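You operate a simulated robot arm through the tools that you are given. There is no shell and no other tool. Be economical: measure what you need, move in short steps, check, and stop when the job is done.

Carry out the task below with a simulated robot arm. There is one attempt and no reset: what you move stays moved.

Task
Press the tester reset button two times. Then turn the air pressure dial to 8. Then open the left bench drawer, fetch the jar marked "M4" from the top of the mix bench and stand it in the inside of the left bench drawer, then shut the drawer. Then take the box on the top of the mix bench and put it away on the top of the packing table. Then take the 32 fuse from the top of the green bench and put it on the beige pad there. Then put one of the signs from the back of the yellow bench on the top of the green bench. Then press the digit key six two times. Then stack the 24 V relay from the clear end of the yellow bench on top of the 230 V relay. Keep to this order. Set down upright: jar, box, sign.

Only the result counts: the job must be done as asked and must still hold three seconds after the hand-in. Knocking over, shifting, dropping, spilling or breaking anything else fails it.

Robot
A 6-joint arm with a two-finger gripper on a trunk, on a base that drives. Base frame: it is fixed to the floor where the robot stands at the start and does not move with it; the origin is under the middle of the robot, x ahead of it, y to its left, z up. Readings come in cm, degrees, newtons and seconds.
Its first joint turns from -166.0 to 166.0 degrees. Places, roughly: air pressure dial [350, 210, 80]; box [75, 125, 100]; digit key six [20, 590, 120]; fuse [-175, -50, 75]; inside of the left bench drawer [-180, -60, 60]; jar [100, 125, 100]; left bench drawer [-170, -50, 70]; pad [-175, -75, 75]; relay [-25, -175, 75]; sign [-75, -175, 75]; tester reset button [780, 0, 80]; top of the green bench [-220, -40, 80]; top of the packing table [1010, 310, 80]. Payload 2.54 kg.
Tool frame: the origin (TCP) lies between the finger pads and is the grasp point; the fingertips stand 3 cm ahead of it; z points along the fingers, y is the line along which they close. The gripper opens to 11.6 cm. The gripper's body begins 9.5 cm behind the TCP.
Orientation is told as [roll, pitch, yaw] about the base's x, y, z axes, in that order, counted from this pose: with the fingers straight down and closing along the base's y, the tool's x points along the base's -x, its y along +y and its z along -z.

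Tools
- The arm moves only by the tool jog_arm. Its argument "increments" is a list of rows, each an object of numbers (a shift or turn left out is 0, a gripper value left out holds the last): "rx", "ry", "rz": the turn, a rotation vector about the base's x, y, z in degrees; "dx", "dy", "dz": the shift along the base's x, y, z in cm; "hand": the gripper command, from -1 (fully open) to 1 (shut), values between in proportion. In form: [{"rx": .., "ry": .., "rz": .., "dx": .., "dy": .., "dz": .., "hand": ..}, ...]. A call has 1 to 8 rows; each row shifts and turns the commanded pose from where the row before left it. Each row takes 0.2 s and may step no farther than 5 cm and 8.6 degrees from the row before; otherwise, or with a gripper value out of range, the whole call is refused. A pose out of reach is approached as far as the arm can. The call stops where the force on the tool passes 40 N (or 10 N more than at its start, if that is more) or the arm is blocked; 0.2 s more then pass. The fingers move at their own pace (about 7.2 cm/s each) and stop on an object; they squeeze with about 33 N. The grip force told is the motor's: it shows also when the fingers shut on nothing. Time passes only in rows, and 0.2 s behind the last, so rows that do not move let the fingers close. It gives the time, the measured TCP pose, the force on the tool (base axes), the opening and the grip force at its end, in the units of the frame above (readings bear some noise), with the torque about the TCP (base axes, N m) and any sound that the robot's microphone picked up.
- Cameras (640 x 400 px; columns grow to the right, rows downward): "scene" is now at [-2.7, 16.73, 144.01]; the picture's right is [0.17, -0.98, 0.00], its down [-0.27, -0.05, -0.96] and it looks along [0.95, 0.17, -0.27] (base axes); focal length 291 px, centre (320, 200). "wrist" rides on the gripper at [6.9, -1.5, -12.2] in the tool frame; the picture's right is [0.21, 0.98, 0.00], its down [-0.83, 0.18, -0.53] and it looks along [-0.52, 0.11, 0.85] (tool axes); focal length 251 px, centre (320, 200). There is no depth. A picture from a camera that has moved, and an enlarged one, comes with that camera's place and axes in the base frame and with its lens.
- get_image(camera): a new picture of that camera. It takes no simulated time.
- roll_base(legs): drives the robot by 1 to 6 legs, each [ahead, left, turn to the left] in cm, cm and degrees, along the robot's own axes; the way and the turn of a leg run together, so that a leg with both is an arc; at most 150 cm and 180 degrees a leg. The arm and the cameras ride along, it lands a little off, and it stops where it bumps. It gives what a move gives.
- pan_tilt(pan, tilt): turns the head with the scene camera to pan (to the left, within 120 degrees either way) and tilt (down, from -29 to 69), counted from straight ahead of the robot. It gives what a move gives.
- inspect(camera, box): a new picture of the part [left, top, right, bottom] of that camera's present view, enlarged. It takes no simulated time.
- sign_off(): hands the job in; it is judged then, once.

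Work in short steps. Places have to be worked out from the pictures, the camera data and where the tool is seen: move nearer, look again, correct. Check each grasp and each placing, and mend what went wrong. You have 217 turns and 218 pictures in all, those below and enlarged ones among them. Open the gripper and draw the arm clear of the work before you hand the job in, unless the task says otherwise.

The tools are called after ">>>" by a JSON object that holds its "op" and its "data". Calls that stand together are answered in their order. jog_arm: Moves the arm, as the interface text tells. Its arguments: {"type":"object","properties":{"increments":{"type":"array","items":{"type":"object","properties":{"rx":{"type":"number"},"ry":{"type":"number"},"rz":{"type":"number"},"dx":{"type":"number"},"dy":{"type":"number"},"dz":{"type":"number"},"hand":{"type":"number"}}}}},"required":["increments"]} The other tools are called the same way: roll_base (legs) drives the base; pan_tilt (pan, tilt) turns the head that bears the scene camera; get_image (camera) takes a picture; inspect (camera, box) takes an enlarged picture of a part of a camera's view; sign_off () hands the job in.

At the start:

```text
t: 0.0
tcp_pos: [64.28, 21.25, 105.92]
tcp_rot: [0.0, 0.0, 0.0]
force: [-0.5, -0.1, -0.8]
torque: [0.02, 0.0, 0.03]
finger_gap: 11.6
finger_force: 0.1
robot x, y, heading: [-0.04, -0.02, 0.3]
head pan, tilt: [9.9, 15.9]
```

scene: 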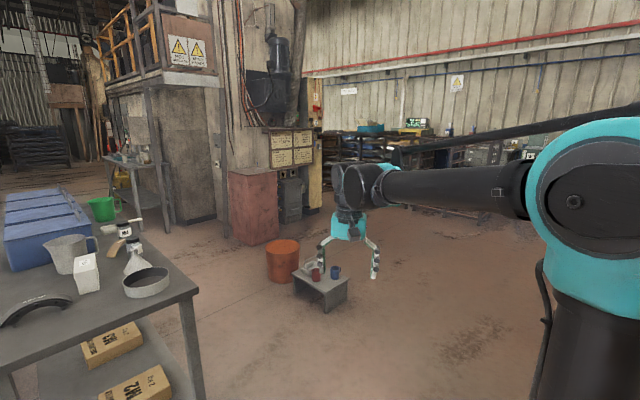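
wrist: 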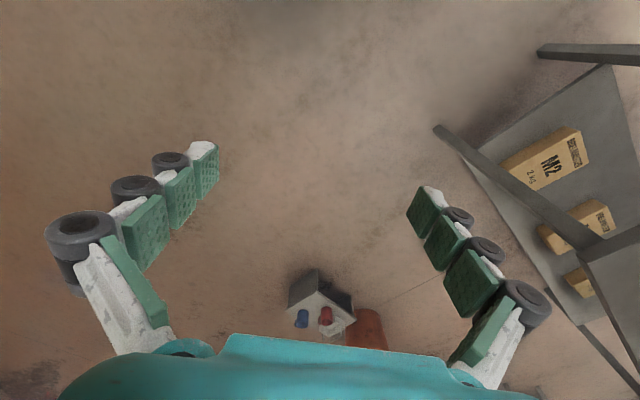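

I'll look around first: the scene ahead and to the left before driving.

>>> {"op": "pan_tilt", "data": {"pan": 60, "tilt": 20}}

>>> {"op": "get_image", "data": {"camera": "scene"}}

>>> {"op": "pan_tilt", "data": {"pan": -60, "tilt": 15}}

>>> {"op": "get_image", "data": {"camera": "scene"}}

>>> {"op": "pan_tilt", "data": {"pan": 0, "tilt": 5}}

>>> {"op": "get_image", "data": {"camera": "scene"}}

```text
t: 1.2
tcp_pos: [64.29, 21.25, 105.99]
tcp_rot: [0.0, -0.1, 0.1]
force: [-0.5, 0.6, -0.6]
torque: [-0.03, -0.02, 0.0]
finger_gap: 11.62
finger_force: 0.1
robot x, y, heading: [-0.25, 0.18, -0.3]
head pan, tilt: [60.0, 20.0]
```

```text
215 pictures are left
camera scene: at [-7.24, 23.17, 143.33], right [0.87, -0.5, 0.0], down [-0.17, -0.3, -0.94], along [0.47, 0.81, -0.34], focal length 291 px, centre (320, 200)
```

scene: 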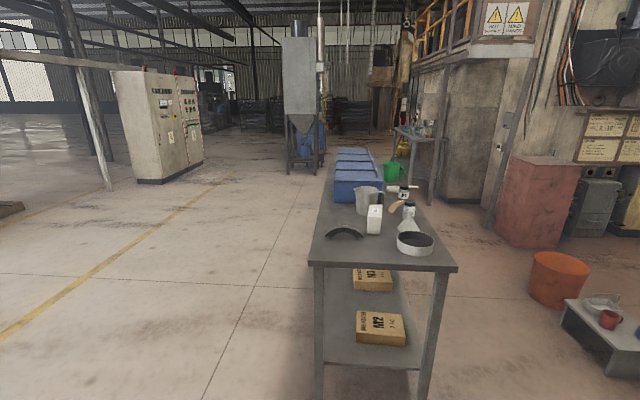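

```text
t: 3.2
tcp_pos: [64.3, 21.19, 105.99]
tcp_rot: [0.0, 0.0, 0.1]
force: [0.1, 0.7, -0.3]
torque: [-0.02, 0.01, 0.0]
finger_gap: 11.59
finger_force: 0.1
robot x, y, heading: [0.17, -0.04, -0.1]
head pan, tilt: [-60.0, 15.0]
```

```text
214 pictures are left
camera scene: at [-7.23, 7.03, 144.15], right [-0.87, -0.5, 0.0], down [-0.13, 0.22, -0.97], along [0.48, -0.84, -0.26], focal length 291 px, centre (320, 200)
```

scene: 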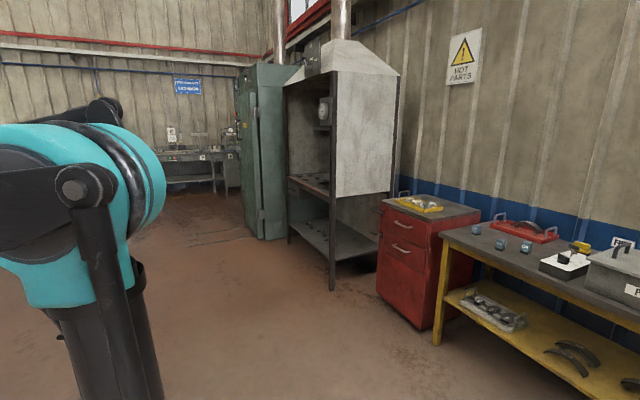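

```text
t: 4.5
tcp_pos: [64.35, 21.27, 105.95]
tcp_rot: [0.0, 0.0, 0.0]
force: [-0.6, -0.4, -0.9]
torque: [-0.01, -0.01, 0.01]
finger_gap: 11.62
finger_force: 0.2
robot x, y, heading: [0.12, 0.19, 0.0]
head pan, tilt: [0.0, 5.0]
```

```text
213 pictures are left
camera scene: at [-2.72, 15.11, 145.77], right [0.0, -1.0, 0.0], down [-0.09, 0.0, -1.0], along [1.0, 0.0, -0.09], focal length 291 px, centre (320, 200)
```

scene: 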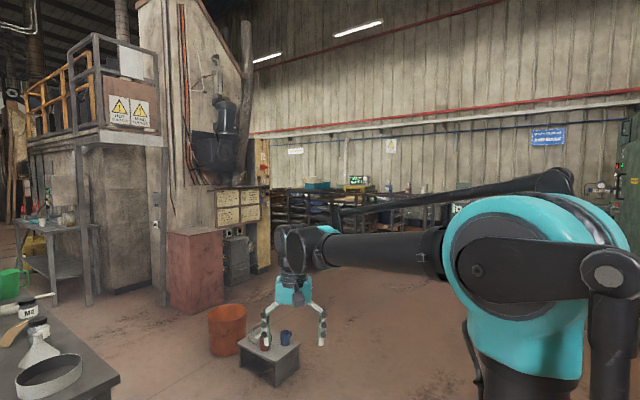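

The tester bench lies far ahead; the small cup table is at about (200, 50), so I shift right and drive ahead.

>>> {"op": "roll_base", "data": {"legs": [[0, -50, 0], [150, 0, 0], [150, 0, 0], [150, 0, 0], [130, 0, 0]]}}

>>> {"op": "get_image", "data": {"camera": "scene"}}

```text
t: 26.2
tcp_pos: [468.23, -43.01, 105.8]
tcp_rot: [-0.2, 1.1, -2.3]
force: [-14.3, -2.3, 15.2]
torque: [-0.13, -1.36, 0.05]
finger_gap: 11.62
finger_force: 0.0
robot x, y, heading: [403.9, -61.62, -2.1]
head pan, tilt: [0.0, 5.0]
stopped in leg 4: the force on the tool passed its limit at 166 N (the readings are from after the stop); the commanded pose is now the measured one
```

```text
212 pictures are left
camera scene: at [401.78, -46.28, 145.77], right [-0.04, -1.0, 0.0], down [-0.09, 0.0, -1.0], along [1.0, -0.04, -0.09], focal length 291 px, centre (320, 200)
```

scene: 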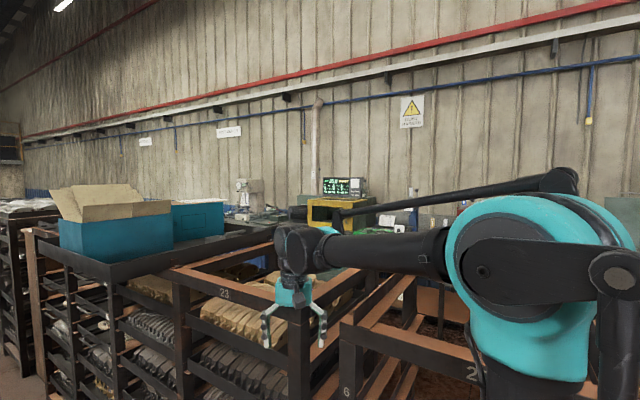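

The arm bumped a rack. I back up, and look around for the passage to the tester bench.

>>> {"op": "roll_base", "data": {"legs": [[-60, 0, 0]]}}

>>> {"op": "pan_tilt", "data": {"pan": 0, "tilt": 20}}

>>> {"op": "get_image", "data": {"camera": "scene"}}

>>> {"op": "pan_tilt", "data": {"pan": -55, "tilt": 20}}

>>> {"op": "get_image", "data": {"camera": "scene"}}

>>> {"op": "pan_tilt", "data": {"pan": 55, "tilt": 15}}

>>> {"op": "get_image", "data": {"camera": "scene"}}

```text
t: 29.6
tcp_pos: [408.67, -40.56, 105.78]
tcp_rot: [-0.2, 1.0, -2.6]
force: [1.0, -0.1, 0.1]
torque: [-0.02, 0.04, 0.0]
finger_gap: 11.6
finger_force: 0.0
robot x, y, heading: [344.21, -58.81, -2.7]
head pan, tilt: [0.0, 5.0]
```

```text
t: 30.3
tcp_pos: [408.73, -40.59, 105.92]
tcp_rot: [-0.2, 1.0, -2.6]
force: [0.8, 0.2, 0.4]
torque: [0.0, 0.01, 0.02]
finger_gap: 11.6
finger_force: 0.1
robot x, y, heading: [343.97, -59.21, -2.6]
head pan, tilt: [0.0, 20.0]
```

```text
211 pictures are left
camera scene: at [342.42, -43.76, 143.34], right [-0.04, -1.0, 0.0], down [-0.34, 0.01, -0.94], along [0.94, -0.04, -0.34], focal length 291 px, centre (320, 200)
```

scene: 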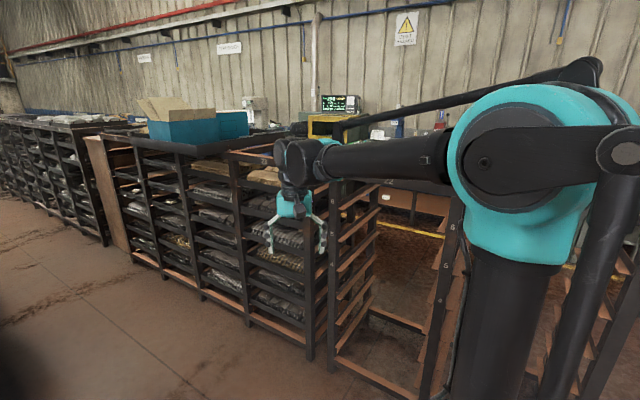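

```text
t: 31.6
tcp_pos: [408.65, -40.59, 105.85]
tcp_rot: [-0.2, 1.0, -2.5]
force: [-0.9, -0.1, -0.1]
torque: [-0.01, 0.01, -0.04]
finger_gap: 11.6
finger_force: 0.0
robot x, y, heading: [344.39, -58.94, -2.5]
head pan, tilt: [-55.0, 20.0]
```

```text
210 pictures are left
camera scene: at [338.12, -51.2, 143.33], right [-0.84, -0.54, 0.0], down [-0.18, 0.29, -0.94], along [0.51, -0.79, -0.34], focal length 291 px, centre (320, 200)
```

scene: 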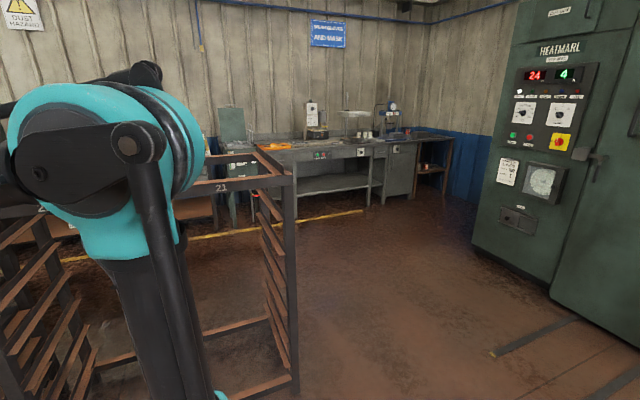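

```text
t: 33.5
tcp_pos: [408.81, -40.61, 105.81]
tcp_rot: [-0.3, 1.0, -2.5]
force: [-0.1, -0.5, 0.1]
torque: [0.01, 0.02, -0.01]
finger_gap: 11.59
finger_force: 0.0
robot x, y, heading: [344.1, -59.05, -2.6]
head pan, tilt: [55.0, 15.0]
```

```text
209 pictures are left
camera scene: at [338.8, -35.95, 144.15], right [0.79, -0.61, 0.0], down [-0.16, -0.21, -0.97], along [0.59, 0.77, -0.26], focal length 291 px, centre (320, 200)
```

scene: 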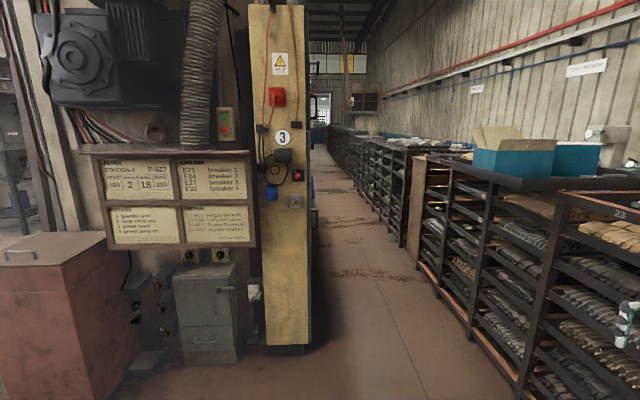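

The racks and wall run at a heading of about 55°, leaving an aisle behind the racks. I raise the arm, then go round the rack's right end.

>>> {"op": "jog_arm", "data": {"increments": [{"dz": 5, "dx": -2}, {"dz": 5, "dx": -2}, {"dz": 5, "dx": -2}, {"dz": 5, "dx": -2}, {"dz": 5, "dx": -2}, {"dz": 5, "dx": -2}, {"dz": 5, "dx": -2}, {"dz": 5, "dx": -2}]}}

>>> {"op": "roll_base", "data": {"legs": [[0, 0, -32.5], [0, -105, 0], [150, 0, 0]]}}

>>> {"op": "pan_tilt", "data": {"pan": 45, "tilt": 20}}

>>> {"op": "get_image", "data": {"camera": "scene"}}

>>> {"op": "pan_tilt", "data": {"pan": 0, "tilt": 20}}

>>> {"op": "get_image", "data": {"camera": "scene"}}

```text
refused: row 1 steps farther than a row can; nothing moved
```

```text
t: 47.3
tcp_pos: [469.5, -250.59, 105.8]
tcp_rot: [-0.2, 1.1, -35.9]
force: [-0.3, 0.3, 0.4]
torque: [0.01, 0.0, 0.0]
finger_gap: 11.62
finger_force: 0.1
robot x, y, heading: [405.64, -230.36, -35.9]
head pan, tilt: [55.0, 15.0]
```

```text
t: 48.1
tcp_pos: [469.66, -250.65, 105.74]
tcp_rot: [-0.2, 1.1, -35.9]
force: [0.9, -0.3, -0.7]
torque: [0.0, -0.03, -0.02]
finger_gap: 11.6
finger_force: 0.0
robot x, y, heading: [405.6, -230.46, -35.9]
head pan, tilt: [45.0, 20.0]
```

```text
208 pictures are left
camera scene: at [414.04, -209.66, 143.33], right [0.16, -0.99, 0.0], down [-0.34, -0.05, -0.94], along [0.93, 0.15, -0.34], focal length 291 px, centre (320, 200)
```

scene: 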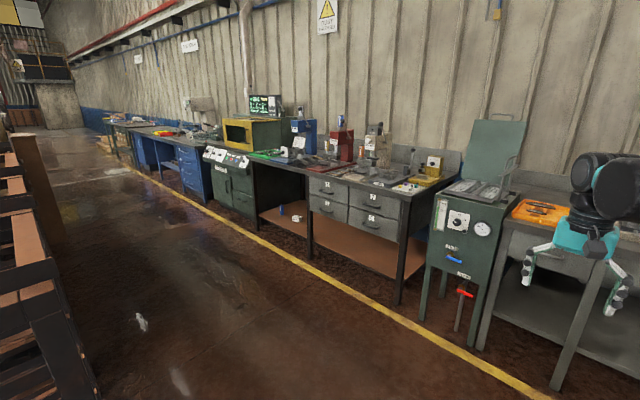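

```text
t: 49.2
tcp_pos: [469.52, -250.69, 105.86]
tcp_rot: [-0.2, 0.9, -36.0]
force: [0.0, 0.4, -0.1]
torque: [-0.04, 0.0, 0.01]
finger_gap: 11.59
finger_force: 0.2
robot x, y, heading: [405.27, -230.76, -36.0]
head pan, tilt: [0.0, 20.0]
```

```text
207 pictures are left
camera scene: at [412.4, -216.6, 143.33], right [-0.59, -0.81, 0.0], down [-0.28, 0.2, -0.94], along [0.76, -0.55, -0.34], focal length 291 px, centre (320, 200)
```

scene: 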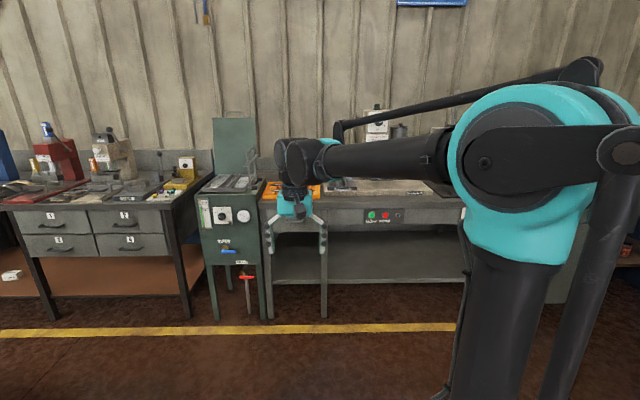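

The spot (780,0,80) falls on the panel with buttons at about pixel (225,155) in the left view; zooming in.

>>> {"op": "pan_tilt", "data": {"pan": 60, "tilt": 15}}

>>> {"op": "inspect", "data": {"camera": "scene", "box": [180, 80, 480, 270]}}

```text
t: 50.5
tcp_pos: [469.48, -250.58, 105.78]
tcp_rot: [-0.2, 0.9, -35.9]
force: [0.1, 0.7, -0.1]
torque: [-0.02, -0.02, -0.01]
finger_gap: 11.57
finger_force: 0.1
robot x, y, heading: [405.65, -230.32, -35.9]
head pan, tilt: [60.0, 15.0]
```

```text
2.11 times, centred on (330, 175) of scene
camera zoom: at [413.37, -207.33, 144.15], right [0.41, -0.91, 0.0], down [-0.24, -0.11, -0.97], along [0.88, 0.39, -0.26], focal length 612 px, centre (299, 253)
```

zoom: 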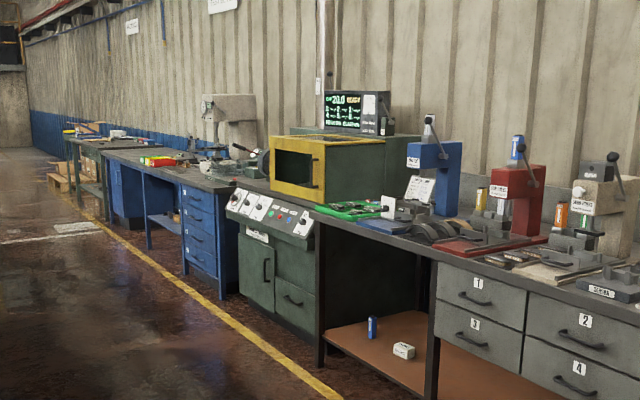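

The tester panel sits at about 406 cm left and 168 cm ahead of the robot. I go ahead 65 and strafe left along the aisle.

>>> {"op": "roll_base", "data": {"legs": [[65, 0, 0], [0, 150, 0], [0, 150, 0], [0, 100, 0]]}}

>>> {"op": "pan_tilt", "data": {"pan": 0, "tilt": 30}}

>>> {"op": "get_image", "data": {"camera": "scene"}}

>>> {"op": "get_image", "data": {"camera": "wrist"}}

```text
t: 72.9
tcp_pos: [758.44, 33.03, 105.83]
tcp_rot: [-0.2, 1.0, -35.5]
force: [0.3, 0.0, -0.6]
torque: [0.02, 0.03, 0.05]
finger_gap: 11.61
finger_force: 0.1
robot x, y, heading: [694.34, 52.77, -35.5]
head pan, tilt: [60.0, 15.0]
```

```text
t: 74.2
tcp_pos: [758.5, 32.91, 105.76]
tcp_rot: [-0.2, 1.0, -35.6]
force: [0.0, 0.2, 0.5]
torque: [0.05, 0.0, 0.0]
finger_gap: 11.59
finger_force: 0.0
robot x, y, heading: [694.3, 52.48, -35.8]
head pan, tilt: [0.0, 30.0]
```

```text
205 pictures are left
camera scene: at [700.97, 66.75, 141.73], right [-0.58, -0.81, 0.0], down [-0.41, 0.29, -0.87], along [0.7, -0.5, -0.5], focal length 291 px, centre (320, 200)
```

scene: 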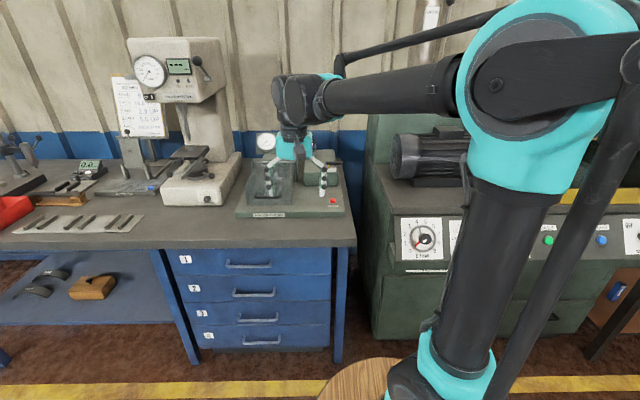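

```text
204 pictures are left
camera wrist: at [752.15, 35.53, 118.14], right [0.39, 0.92, 0.0], down [0.79, -0.34, 0.52], along [0.48, -0.2, -0.86], focal length 251 px, centre (320, 200)
```

wrist: 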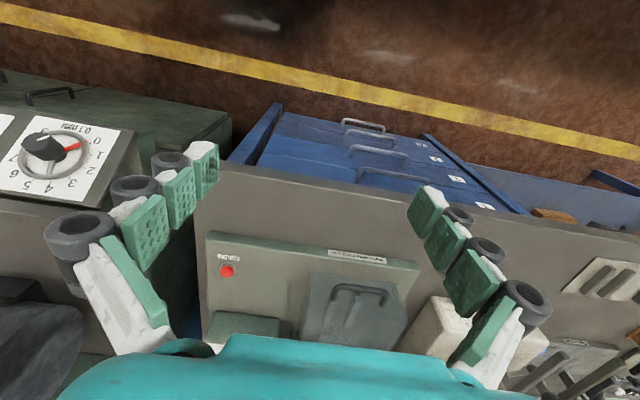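

A red button on the plate under the gripper matches (780,0,80). Zooming on its label.

>>> {"op": "inspect", "data": {"camera": "wrist", "box": [190, 220, 410, 350]}}

>>> {"op": "inspect", "data": {"camera": "scene", "box": [220, 120, 400, 230]}}

>>> {"op": "pan_tilt", "data": {"pan": -50, "tilt": 30}}

>>> {"op": "get_image", "data": {"camera": "scene"}}

```text
2.91 times, centred on (300, 285) of wrist
camera zoom: at [752.15, 35.53, 118.14], right [0.39, 0.92, 0.0], down [0.79, -0.34, 0.52], along [0.48, -0.2, -0.86], focal length 731 px, centre (378, -47)
```

zoom: 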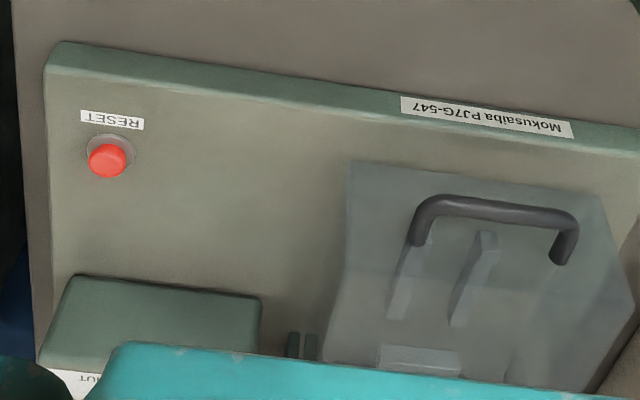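

```text
3.56 times, centred on (310, 175) of scene
camera zoom: at [700.97, 66.75, 141.73], right [-0.58, -0.81, 0.0], down [-0.41, 0.29, -0.87], along [0.7, -0.5, -0.5], focal length 1034 px, centre (356, 289)
```

zoom: 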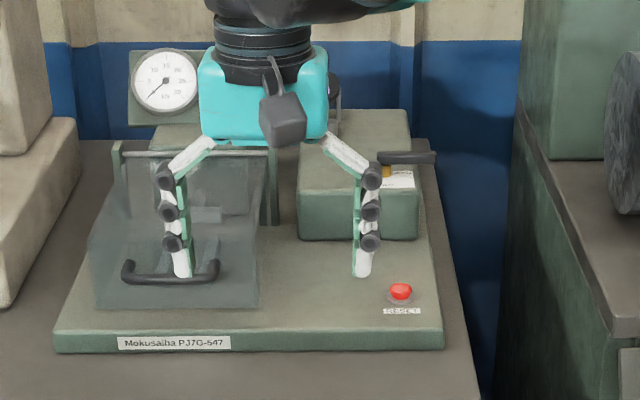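

```text
t: 75.4
tcp_pos: [758.44, 32.92, 105.81]
tcp_rot: [-0.2, 1.0, -35.5]
force: [0.6, -0.1, 0.1]
torque: [-0.01, 0.01, -0.03]
finger_gap: 11.61
finger_force: 0.0
robot x, y, heading: [694.44, 52.79, -35.4]
head pan, tilt: [-50.0, 30.0]
```

```text
201 pictures are left
camera scene: at [694.31, 62.99, 141.73], right [-1.0, -0.08, 0.0], down [-0.04, 0.5, -0.87], along [0.07, -0.86, -0.5], focal length 291 px, centre (320, 200)
```

scene: 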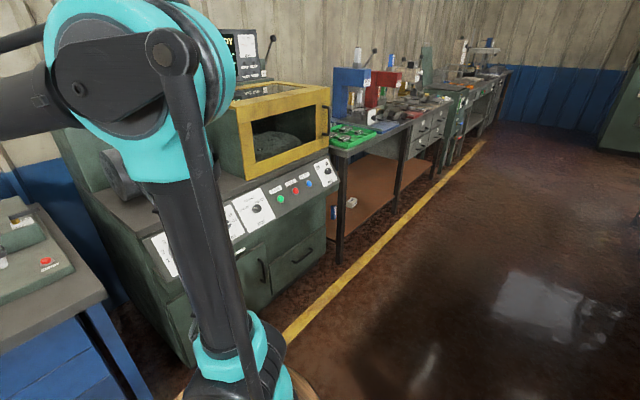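

It is the button labelled RESET; triangulated at about (779.8, 4.2, 83). Moving the base closer, then shutting the fingers and positioning above.

>>> {"op": "roll_base", "data": {"legs": [[24, -11, 0]]}}

>>> {"op": "jog_arm", "data": {"increments": [{"hand": 1}, {"hand": 1}, {"hand": 1}, {"hand": 1}, {"hand": 1}]}}

>>> {"op": "get_image", "data": {"camera": "wrist"}}

```text
t: 77.3
tcp_pos: [771.63, 9.8, 105.81]
tcp_rot: [-0.3, 1.0, -35.8]
force: [-0.8, 0.2, -0.1]
torque: [0.03, 0.0, 0.0]
finger_gap: 11.6
finger_force: 0.0
robot x, y, heading: [707.97, 30.1, -35.7]
head pan, tilt: [-50.0, 30.0]
```

```text
t: 78.5
tcp_pos: [771.56, 9.82, 105.76]
tcp_rot: [-0.2, 0.9, -35.8]
force: [-0.7, -0.1, -0.7]
torque: [0.0, 0.0, -0.02]
finger_gap: 0.02
finger_force: 28.8
robot x, y, heading: [707.69, 29.94, -35.5]
head pan, tilt: [-50.0, 30.0]
```

```text
200 pictures are left
camera wrist: at [765.3, 12.47, 118.14], right [0.4, 0.92, 0.0], down [0.79, -0.34, 0.52], along [0.48, -0.2, -0.86], focal length 251 px, centre (320, 200)
```

wrist: 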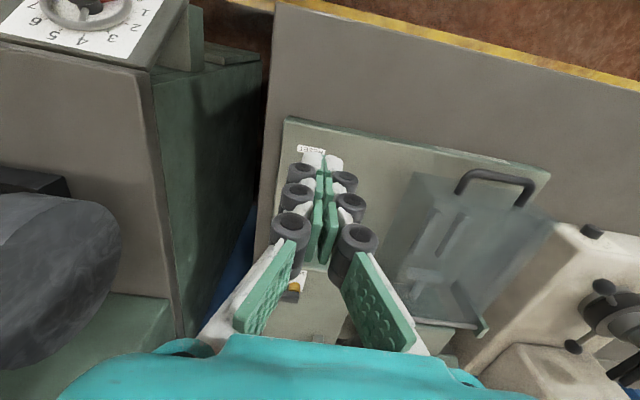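

Moving over the button, and partly down (tips to about z 88).

>>> {"op": "jog_arm", "data": {"increments": [{"dx": 2.75, "dy": -1.9}, {"dx": 2.75, "dy": -1.9}, {"dx": 2.75, "dy": -1.9}, {"dz": -4.8}, {"dz": -4.8}, {"dz": -4.8}, {}]}}

>>> {"op": "get_image", "data": {"camera": "wrist"}}

>>> {"op": "pan_tilt", "data": {"pan": 0, "tilt": 35}}

>>> {"op": "inspect", "data": {"camera": "scene", "box": [220, 100, 420, 225]}}

```text
t: 80.1
tcp_pos: [779.93, 4.16, 91.46]
tcp_rot: [-0.2, 0.9, -35.7]
force: [0.6, 0.4, 0.3]
torque: [0.01, 0.01, 0.03]
finger_gap: 0.0
finger_force: 28.4
robot x, y, heading: [707.46, 29.76, -35.8]
head pan, tilt: [-50.0, 30.0]
```

```text
199 pictures are left
camera wrist: at [773.64, 6.78, 103.74], right [0.4, 0.92, 0.0], down [0.79, -0.34, 0.52], along [0.48, -0.2, -0.86], focal length 251 px, centre (320, 200)
```

wrist: 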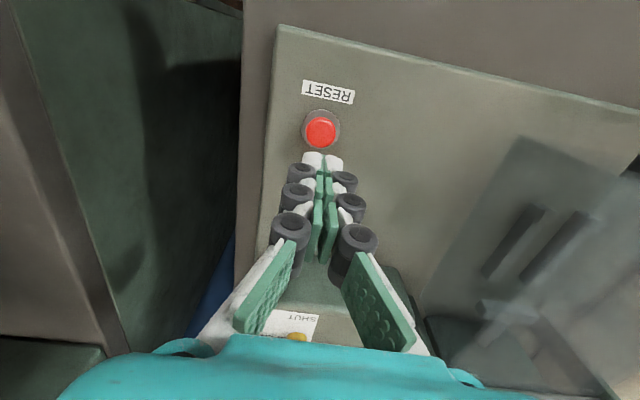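

```text
t: 81.3
tcp_pos: [779.9, 4.21, 91.38]
tcp_rot: [-0.2, 0.9, -35.7]
force: [1.0, 0.9, -0.1]
torque: [0.01, 0.02, -0.02]
finger_gap: 0.01
finger_force: 28.4
robot x, y, heading: [708.15, 29.77, -35.2]
head pan, tilt: [0.0, 35.0]
```

```text
3.20 times, centred on (320, 162) of scene
camera zoom: at [713.95, 43.86, 140.95], right [-0.58, -0.81, 0.0], down [-0.47, 0.33, -0.82], along [0.67, -0.48, -0.57], focal length 930 px, centre (320, 320)
```

zoom: 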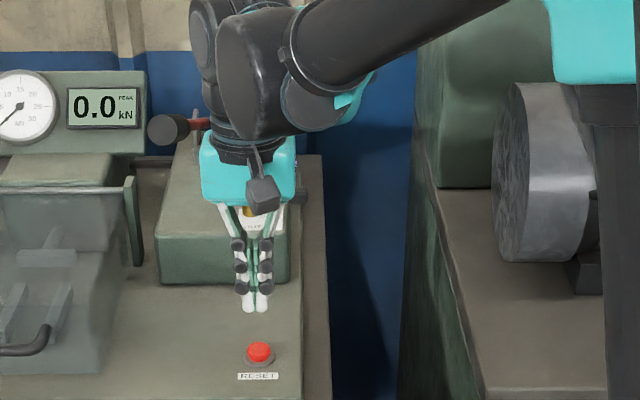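

The wrist view puts the button at about (779.25, 4.6). Correcting, then pressing slowly.

>>> {"op": "jog_arm", "data": {"increments": [{"dx": -0.65, "dy": 0.4}, {"dz": -2}, {"dz": -1.5}, {"dz": -0.8}, {"dz": -0.4}, {"dz": -0.4}]}}

>>> {"op": "get_image", "data": {"camera": "wrist"}}

```text
t: 82.7
tcp_pos: [779.24, 4.56, 86.34]
tcp_rot: [-0.1, 1.0, -35.7]
force: [0.9, 2.9, 22.8]
torque: [0.11, 0.01, 0.01]
finger_gap: 0.6
finger_force: 28.7
robot x, y, heading: [707.57, 29.78, -35.4]
head pan, tilt: [0.0, 35.0]
heard: click
```

```text
197 pictures are left
camera wrist: at [772.95, 7.19, 98.75], right [0.4, 0.92, 0.0], down [0.79, -0.34, 0.52], along [0.48, -0.2, -0.85], focal length 251 px, centre (320, 200)
```

wrist: 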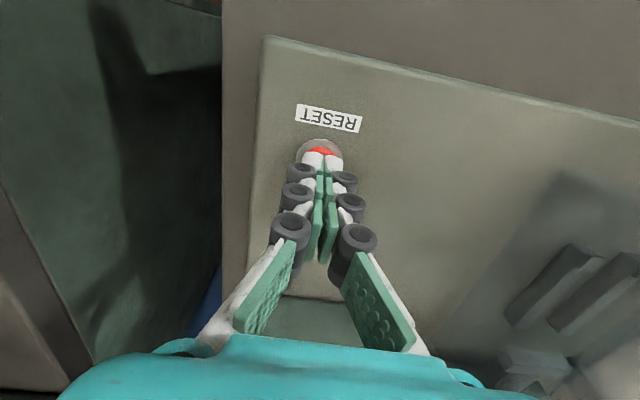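

Click heard: one press. Raise 2 cm so it releases, then press again the same way.

>>> {"op": "jog_arm", "data": {"increments": [{"dz": 1}, {"dz": 1.5}, {}, {}]}}

>>> {"op": "jog_arm", "data": {"increments": [{"dz": -1.5}, {"dz": -0.4}, {"dz": -0.3}, {"dz": -0.3}]}}

```text
t: 83.7
tcp_pos: [779.35, 4.46, 88.83]
tcp_rot: [-0.2, 1.0, -35.6]
force: [0.5, -0.4, 0.3]
torque: [-0.04, 0.04, 0.01]
finger_gap: 0.01
finger_force: 28.5
robot x, y, heading: [708.04, 29.45, -35.7]
head pan, tilt: [0.0, 35.0]
```

```text
t: 84.7
tcp_pos: [779.15, 4.59, 86.38]
tcp_rot: [-0.2, 1.0, -35.7]
force: [3.3, -3.5, 24.5]
torque: [-0.07, -0.05, 0.04]
finger_gap: 0.62
finger_force: 28.4
robot x, y, heading: [707.63, 29.96, -35.6]
head pan, tilt: [0.0, 35.0]
heard: click
```

Second click heard. Raise the arm and drive back out of the aisle, toward the dial area.

>>> {"op": "jog_arm", "data": {"increments": [{"dz": 4}, {"dz": 4.8}, {"dz": 4.8}, {"dz": 4.8}, {"dz": 4.8}]}}

>>> {"op": "roll_base", "data": {"legs": [[-24, 0, 0], [0, -150, 0], [0, -150, 0], [0, -95, 0], [-110, 0, 0], [-105, 0, 0]]}}

>>> {"op": "pan_tilt", "data": {"pan": 110, "tilt": 10}}

>>> {"op": "get_image", "data": {"camera": "scene"}}

```text
t: 85.9
tcp_pos: [779.35, 4.49, 109.72]
tcp_rot: [-0.2, 1.0, -35.7]
force: [-0.3, 0.1, 0.1]
torque: [-0.04, -0.02, 0.03]
finger_gap: 0.01
finger_force: 28.3
robot x, y, heading: [707.71, 29.71, -35.9]
head pan, tilt: [0.0, 35.0]
```

```text
t: 116.5
tcp_pos: [352.78, -170.64, 109.66]
tcp_rot: [-0.2, 1.0, -36.9]
force: [0.1, -0.4, 0.4]
torque: [-0.02, 0.0, -0.04]
finger_gap: 0.01
finger_force: 28.9
robot x, y, heading: [282.22, -144.18, -36.9]
head pan, tilt: [0.0, 35.0]
```

```text
t: 118.3
tcp_pos: [352.9, -170.75, 109.63]
tcp_rot: [-0.2, 0.9, -36.9]
force: [0.5, -0.6, 0.4]
torque: [0.01, 0.02, 0.01]
finger_gap: 0.01
finger_force: 28.7
robot x, y, heading: [281.65, -144.2, -36.8]
head pan, tilt: [110.0, 10.0]
```

```text
196 pictures are left
camera scene: at [283.92, -115.82, 144.96], right [0.96, -0.29, 0.0], down [-0.05, -0.17, -0.98], along [0.29, 0.94, -0.17], focal length 291 px, centre (320, 200)
```

scene: 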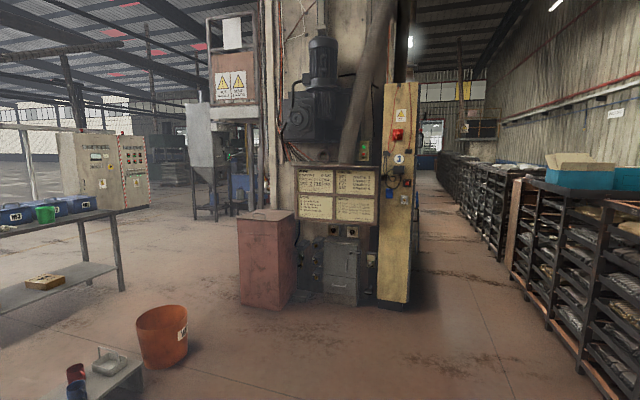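

Zoom on the machine where the dial should be (around pixel 293,204).

>>> {"op": "inspect", "data": {"camera": "scene", "box": [230, 150, 430, 300]}}

```text
2.67 times, centred on (330, 225) of scene
camera zoom: at [283.92, -115.82, 144.96], right [0.96, -0.29, 0.0], down [-0.05, -0.17, -0.98], along [0.29, 0.94, -0.17], focal length 775 px, centre (293, 133)
```

zoom: 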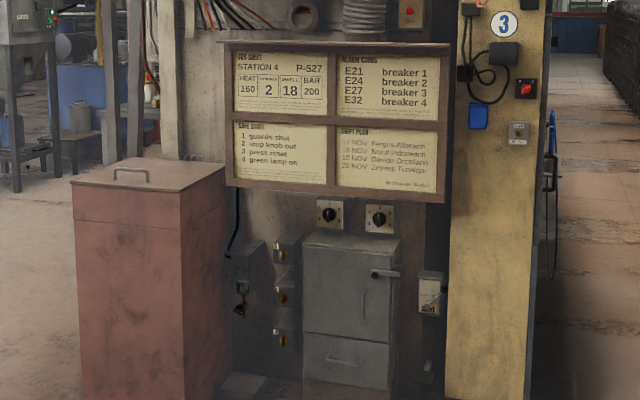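

The dial should be on the machine's left side (facing the mix bench). I back out, then approach along the corridor between mix bench and bucket.

>>> {"op": "roll_base", "data": {"legs": [[-120, 0, 0], [-118, 0, 0], [0, 60, 0]]}}

>>> {"op": "pan_tilt", "data": {"pan": 80, "tilt": 15}}

>>> {"op": "get_image", "data": {"camera": "scene"}}

>>> {"op": "pan_tilt", "data": {"pan": 55, "tilt": 15}}

>>> {"op": "get_image", "data": {"camera": "scene"}}

```text
t: 133.1
tcp_pos: [198.08, 21.05, 109.68]
tcp_rot: [-0.3, 1.0, -37.5]
force: [0.4, -1.0, -0.1]
torque: [-0.02, 0.02, -0.03]
finger_gap: 0.03
finger_force: 28.3
robot x, y, heading: [127.4, 48.67, -37.6]
head pan, tilt: [110.0, 10.0]
```

```text
t: 134.0
tcp_pos: [198.18, 21.1, 109.67]
tcp_rot: [-0.2, 1.0, -37.5]
force: [-0.3, -0.4, 0.6]
torque: [0.01, -0.05, -0.05]
finger_gap: 0.01
finger_force: 28.6
robot x, y, heading: [127.24, 48.82, -37.2]
head pan, tilt: [80.0, 15.0]
```

```text
194 pictures are left
camera scene: at [133.92, 74.18, 144.15], right [0.68, -0.74, 0.0], down [-0.19, -0.17, -0.97], along [0.71, 0.65, -0.26], focal length 291 px, centre (320, 200)
```

scene: 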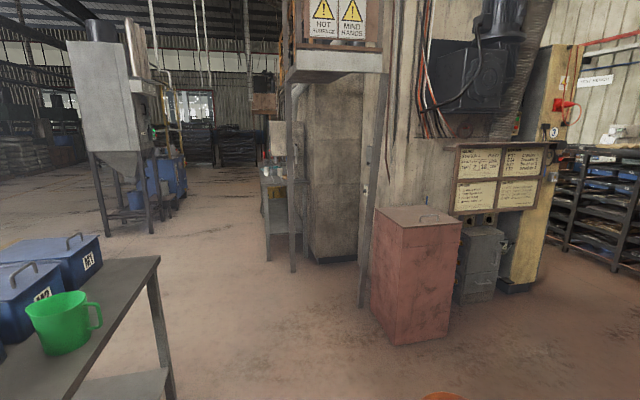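

```text
t: 134.9
tcp_pos: [198.07, 21.12, 109.63]
tcp_rot: [-0.1, 1.0, -37.5]
force: [-0.4, -1.0, -0.1]
torque: [0.02, 0.0, -0.04]
finger_gap: 0.01
finger_force: 28.6
robot x, y, heading: [127.29, 48.5, -37.6]
head pan, tilt: [55.0, 15.0]
```

```text
193 pictures are left
camera scene: at [135.95, 70.68, 144.15], right [0.3, -0.95, 0.0], down [-0.25, -0.08, -0.97], along [0.92, 0.29, -0.26], focal length 291 px, centre (320, 200)
```

scene: 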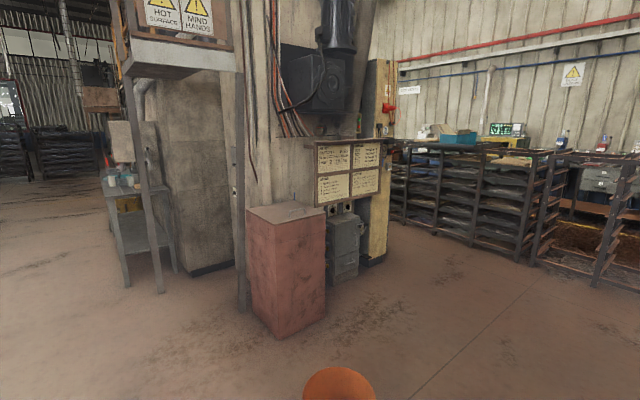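

Zoom in on the post beside the red cabinet.

>>> {"op": "inspect", "data": {"camera": "scene", "box": [100, 90, 280, 260]}}

>>> {"op": "inspect", "data": {"camera": "scene", "box": [220, 130, 400, 300]}}

```text
2.35 times, centred on (190, 175) of scene
camera zoom: at [135.95, 70.68, 144.15], right [0.3, -0.95, 0.0], down [-0.25, -0.08, -0.97], along [0.92, 0.29, -0.26], focal length 684 px, centre (626, 259)
```

zoom: 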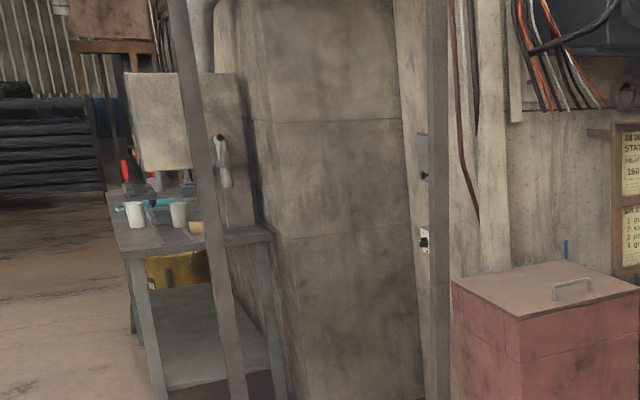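

```text
2.35 times, centred on (310, 215) of scene
camera zoom: at [135.95, 70.68, 144.15], right [0.3, -0.95, 0.0], down [-0.25, -0.08, -0.97], along [0.92, 0.29, -0.26], focal length 684 px, centre (344, 165)
```

zoom: 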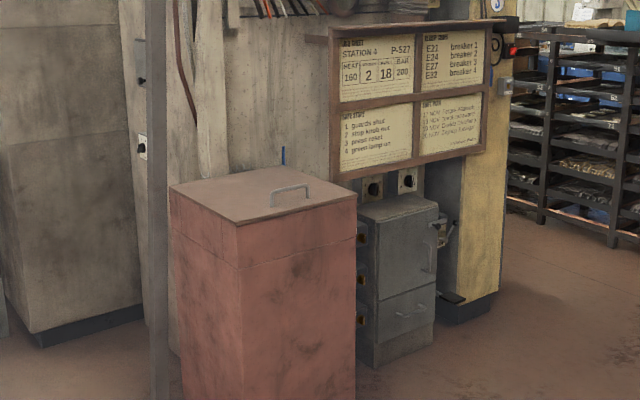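

A knob on a white plate sits behind the gray platform post, ~(350,218,84). I strafe left along the corridor, then turn to face it.

>>> {"op": "roll_base", "data": {"legs": [[0, 140, 0], [-20, 0, 37]]}}

>>> {"op": "pan_tilt", "data": {"pan": 25, "tilt": 15}}

>>> {"op": "get_image", "data": {"camera": "scene"}}

```text
t: 143.7
tcp_pos: [269.6, 186.96, 109.64]
tcp_rot: [-0.3, 1.0, -1.4]
force: [0.4, 0.0, -0.2]
torque: [0.0, -0.02, 0.02]
finger_gap: 0.0
finger_force: 28.7
robot x, y, heading: [196.24, 167.49, -1.5]
head pan, tilt: [55.0, 15.0]
```

```text
t: 144.7
tcp_pos: [269.62, 186.96, 109.69]
tcp_rot: [-0.2, 0.9, -1.3]
force: [0.1, 0.6, -0.4]
torque: [-0.04, 0.0, 0.03]
finger_gap: 0.02
finger_force: 28.5
robot x, y, heading: [196.29, 167.4, -1.1]
head pan, tilt: [25.0, 15.0]
```

```text
190 pictures are left
camera scene: at [193.22, 186.51, 144.15], right [0.4, -0.92, 0.0], down [-0.24, -0.1, -0.97], along [0.88, 0.39, -0.26], focal length 291 px, centre (320, 200)
```

scene: 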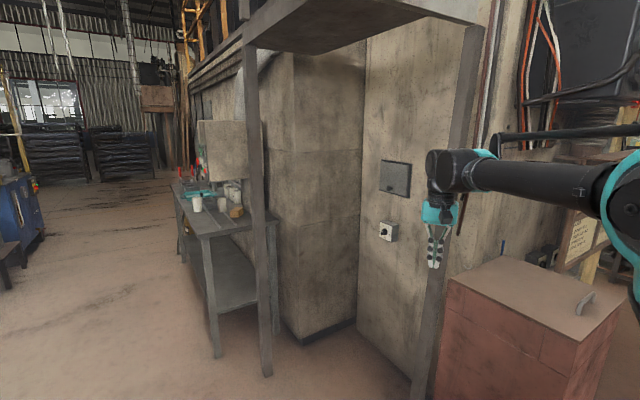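

Zoom in on the dial and panel.

>>> {"op": "inspect", "data": {"camera": "scene", "box": [350, 150, 440, 260]}}

```text
3.64 times, centred on (395, 205) of scene
camera zoom: at [193.22, 186.51, 144.15], right [0.4, -0.92, 0.0], down [-0.24, -0.1, -0.97], along [0.88, 0.39, -0.26], focal length 1057 px, centre (47, 182)
```

zoom: 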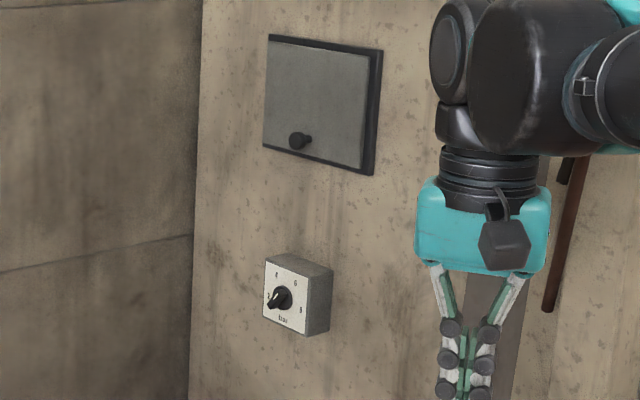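

The dial box faces the corridor side (normal ≈ heading 145°). I turn back right and strafe left to stand in front of it.

>>> {"op": "roll_base", "data": {"legs": [[-12, 0, -34.5], [0, 98, 0]]}}

>>> {"op": "pan_tilt", "data": {"pan": 0, "tilt": 25}}

>>> {"op": "get_image", "data": {"camera": "scene"}}

>>> {"op": "get_image", "data": {"camera": "wrist"}}

```text
t: 146.0
tcp_pos: [267.58, 167.46, 109.54]
tcp_rot: [-0.3, 1.1, -15.6]
force: [0.2, -0.4, 0.3]
torque: [-0.01, 0.0, -0.02]
finger_gap: 0.0
finger_force: 28.5
robot x, y, heading: [191.64, 166.42, -15.5]
head pan, tilt: [25.0, 15.0]
stopped in leg 1: the robot was blocked; the commanded pose is now the measured one
```

```text
t: 146.9
tcp_pos: [267.61, 167.55, 109.57]
tcp_rot: [-0.1, 1.0, -15.7]
force: [0.9, -0.2, 0.1]
torque: [0.01, 0.01, -0.01]
finger_gap: 0.0
finger_force: 28.6
robot x, y, heading: [191.64, 166.77, -15.7]
head pan, tilt: [0.0, 25.0]
```

```text
188 pictures are left
camera scene: at [193.11, 181.9, 142.53], right [-0.27, -0.96, 0.0], down [-0.41, 0.11, -0.91], along [0.87, -0.24, -0.42], focal length 291 px, centre (320, 200)
```

scene: 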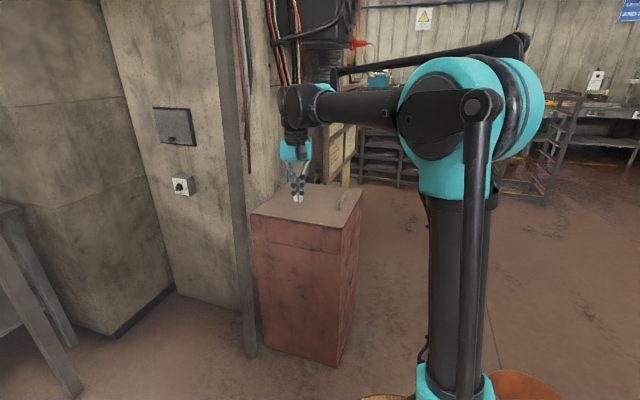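

```text
187 pictures are left
camera wrist: at [260.75, 167.8, 121.95], right [0.06, 1.0, 0.0], down [0.85, -0.05, 0.52], along [0.52, -0.03, -0.86], focal length 251 px, centre (320, 200)
```

wrist: 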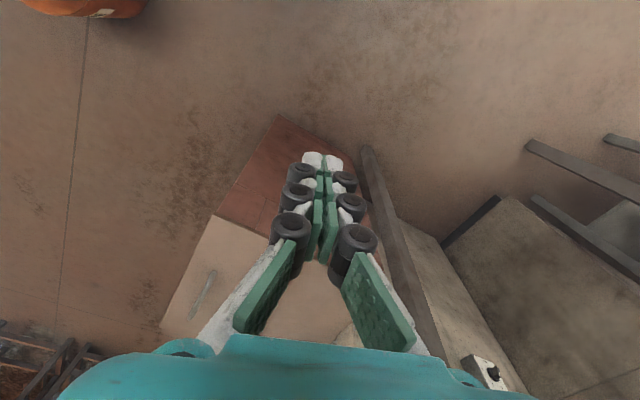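

The base was blocked behind (mix bench). I move ahead-left first, then turn.

>>> {"op": "roll_base", "data": {"legs": [[28, 50, 0], [0, 0, -20]]}}

>>> {"op": "get_image", "data": {"camera": "scene"}}

```text
t: 148.6
tcp_pos: [278.28, 180.02, 109.61]
tcp_rot: [-0.3, 1.1, -13.0]
force: [0.5, -0.2, 0.5]
torque: [-0.01, -0.02, 0.01]
finger_gap: 0.0
finger_force: 28.8
robot x, y, heading: [202.82, 175.61, -12.9]
head pan, tilt: [0.0, 25.0]
stopped in leg 1: the robot was blocked; the commanded pose is now the measured one
```

```text
186 pictures are left
camera scene: at [203.31, 190.98, 142.52], right [-0.22, -0.97, 0.0], down [-0.41, 0.09, -0.91], along [0.88, -0.2, -0.42], focal length 291 px, centre (320, 200)
```

scene: 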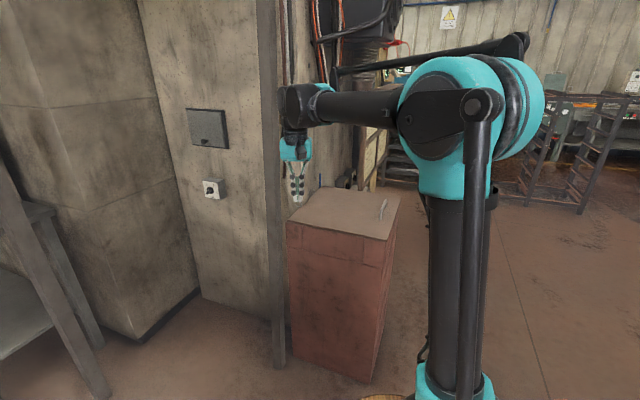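

Blocked again; look to the left/behind for the obstacle.

>>> {"op": "pan_tilt", "data": {"pan": 100, "tilt": 45}}

>>> {"op": "get_image", "data": {"camera": "scene"}}

>>> {"op": "pan_tilt", "data": {"pan": -60, "tilt": 55}}

>>> {"op": "get_image", "data": {"camera": "scene"}}

```text
t: 150.3
tcp_pos: [278.33, 180.0, 109.69]
tcp_rot: [-0.2, 1.0, -12.9]
force: [0.2, 0.8, -0.1]
torque: [-0.04, 0.0, 0.0]
finger_gap: 0.0
finger_force: 28.7
robot x, y, heading: [202.55, 175.6, -12.8]
head pan, tilt: [100.0, 45.0]
```

```text
185 pictures are left
camera scene: at [194.76, 201.16, 139.47], right [1.0, -0.05, 0.0], down [-0.04, -0.71, -0.71], along [0.04, 0.71, -0.71], focal length 291 px, centre (320, 200)
```

scene: 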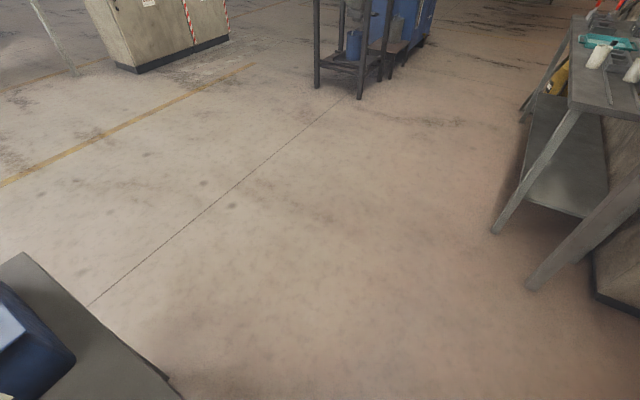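

```text
t: 152.8
tcp_pos: [278.44, 179.97, 109.57]
tcp_rot: [-0.2, 0.9, -13.0]
force: [-0.2, -0.9, -0.2]
torque: [-0.02, 0.02, 0.01]
finger_gap: 0.0
finger_force: 28.4
robot x, y, heading: [202.69, 175.86, -12.8]
head pan, tilt: [-60.0, 55.0]
```

```text
184 pictures are left
camera scene: at [196.46, 186.15, 138.12], right [-0.96, -0.29, 0.0], down [-0.24, 0.78, -0.57], along [0.17, -0.55, -0.82], focal length 291 px, centre (320, 200)
```

scene: 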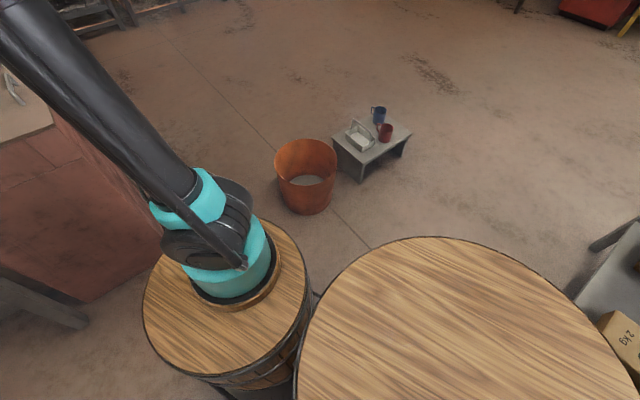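

The robot body extends well behind, and the rear is against the mix bench. I retract the arm and slide along the bench direction (ahead-left).

>>> {"op": "jog_arm", "data": {"increments": [{"dx": -4.5, "dy": 0.5}, {"dx": -4.5, "dy": 0.5}, {"dx": -4.5, "dy": 0.5}, {"dx": -4.5, "dy": 0.5}]}}

>>> {"op": "roll_base", "data": {"legs": [[5, 0, 0], [30, 60, 0]]}}

>>> {"op": "pan_tilt", "data": {"pan": 0, "tilt": 25}}

>>> {"op": "get_image", "data": {"camera": "scene"}}

```text
t: 153.8
tcp_pos: [260.29, 181.96, 109.73]
tcp_rot: [-0.2, 1.0, -13.0]
force: [0.4, -1.0, 1.1]
torque: [-0.03, 0.08, -0.02]
finger_gap: 0.0
finger_force: 28.9
robot x, y, heading: [202.73, 175.83, -13.0]
head pan, tilt: [-60.0, 55.0]
```

```text
t: 158.1
tcp_pos: [307.93, 232.11, 109.69]
tcp_rot: [-0.1, 1.1, -13.5]
force: [0.4, 0.5, -0.4]
torque: [0.01, 0.03, -0.02]
finger_gap: 0.02
finger_force: 28.4
robot x, y, heading: [250.69, 226.42, -13.9]
head pan, tilt: [-60.0, 55.0]
```

```text
t: 159.3
tcp_pos: [308.01, 232.13, 109.72]
tcp_rot: [-0.1, 1.0, -13.6]
force: [0.7, -0.1, 0.2]
torque: [0.0, 0.03, 0.0]
finger_gap: 0.0
finger_force: 28.7
robot x, y, heading: [250.4, 226.36, -13.7]
head pan, tilt: [0.0, 25.0]
```

```text
183 pictures are left
camera scene: at [251.26, 241.73, 142.52], right [-0.24, -0.97, 0.0], down [-0.41, 0.1, -0.91], along [0.88, -0.21, -0.42], focal length 291 px, centre (320, 200)
```

scene: 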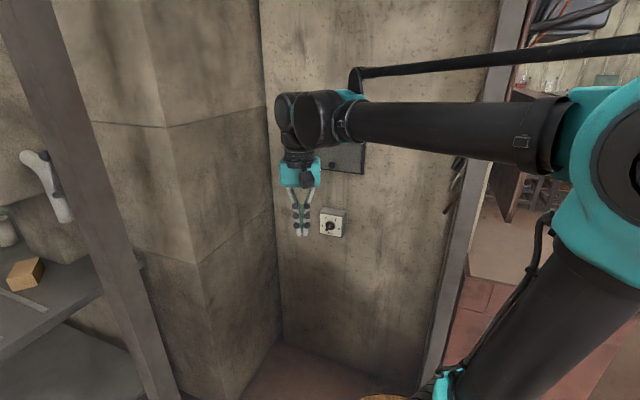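

Dial at about (348.7, 212.4, 85). Zoom on its face.

>>> {"op": "inspect", "data": {"camera": "scene", "box": [310, 200, 360, 240]}}

>>> {"op": "inspect", "data": {"camera": "scene", "box": [260, 130, 420, 260]}}

```text
10.00 times, centred on (335, 220) of scene
camera zoom: at [251.26, 241.73, 142.52], right [-0.24, -0.97, 0.0], down [-0.41, 0.1, -0.91], along [0.88, -0.21, -0.42], focal length 2907 px, centre (170, 0)
```

zoom: 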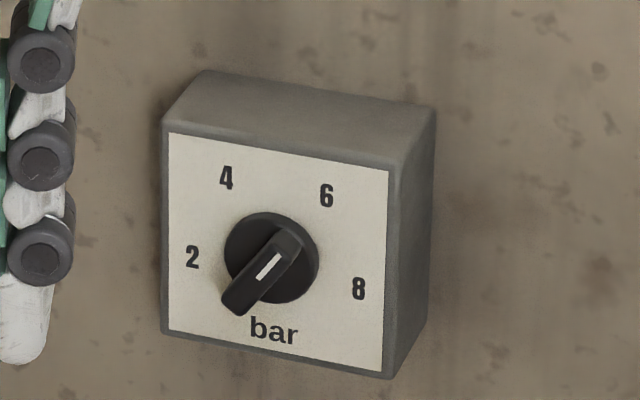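

```text
3.08 times, centred on (340, 195) of scene
camera zoom: at [251.26, 241.73, 142.52], right [-0.24, -0.97, 0.0], down [-0.41, 0.1, -0.91], along [0.88, -0.21, -0.42], focal length 894 px, centre (258, 215)
```

zoom: 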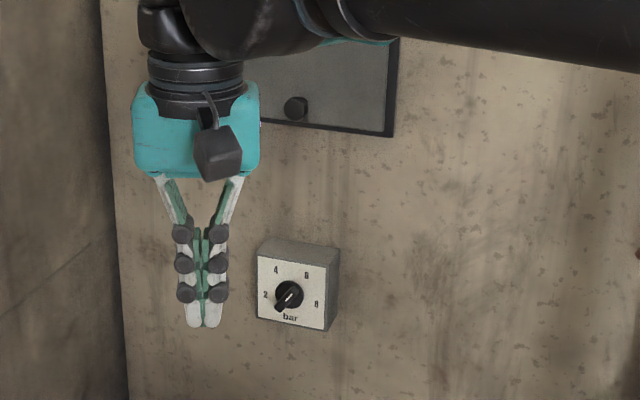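

The wall's inward normal is heading ≈ -36.5°; the knob's white mark appears to point at 6, so 8 is about 70° clockwise. I turn to face it squarely.

>>> {"op": "roll_base", "data": {"legs": [[0, 0, -22.7], [8, 15, 0]]}}

>>> {"op": "get_image", "data": {"camera": "scene"}}

```text
t: 162.0
tcp_pos: [321.17, 217.35, 109.7]
tcp_rot: [-0.1, 1.0, -35.9]
force: [0.3, 0.1, -0.3]
torque: [-0.01, -0.02, 0.01]
finger_gap: 0.0
finger_force: 28.1
robot x, y, heading: [265.49, 234.1, -35.6]
head pan, tilt: [0.0, 25.0]
```

```text
180 pictures are left
camera scene: at [272.31, 247.86, 142.52], right [-0.59, -0.81, 0.0], down [-0.34, 0.25, -0.91], along [0.73, -0.53, -0.42], focal length 291 px, centre (320, 200)
```

scene: 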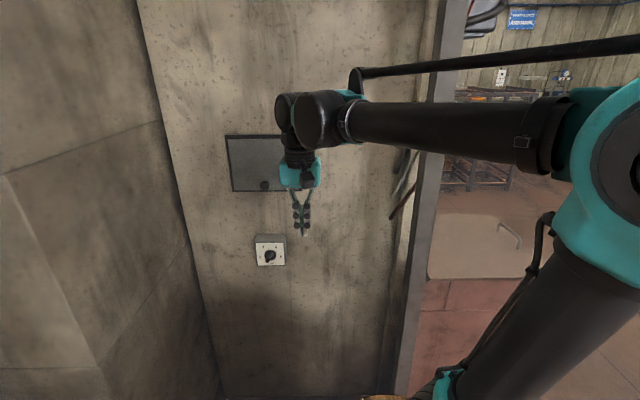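

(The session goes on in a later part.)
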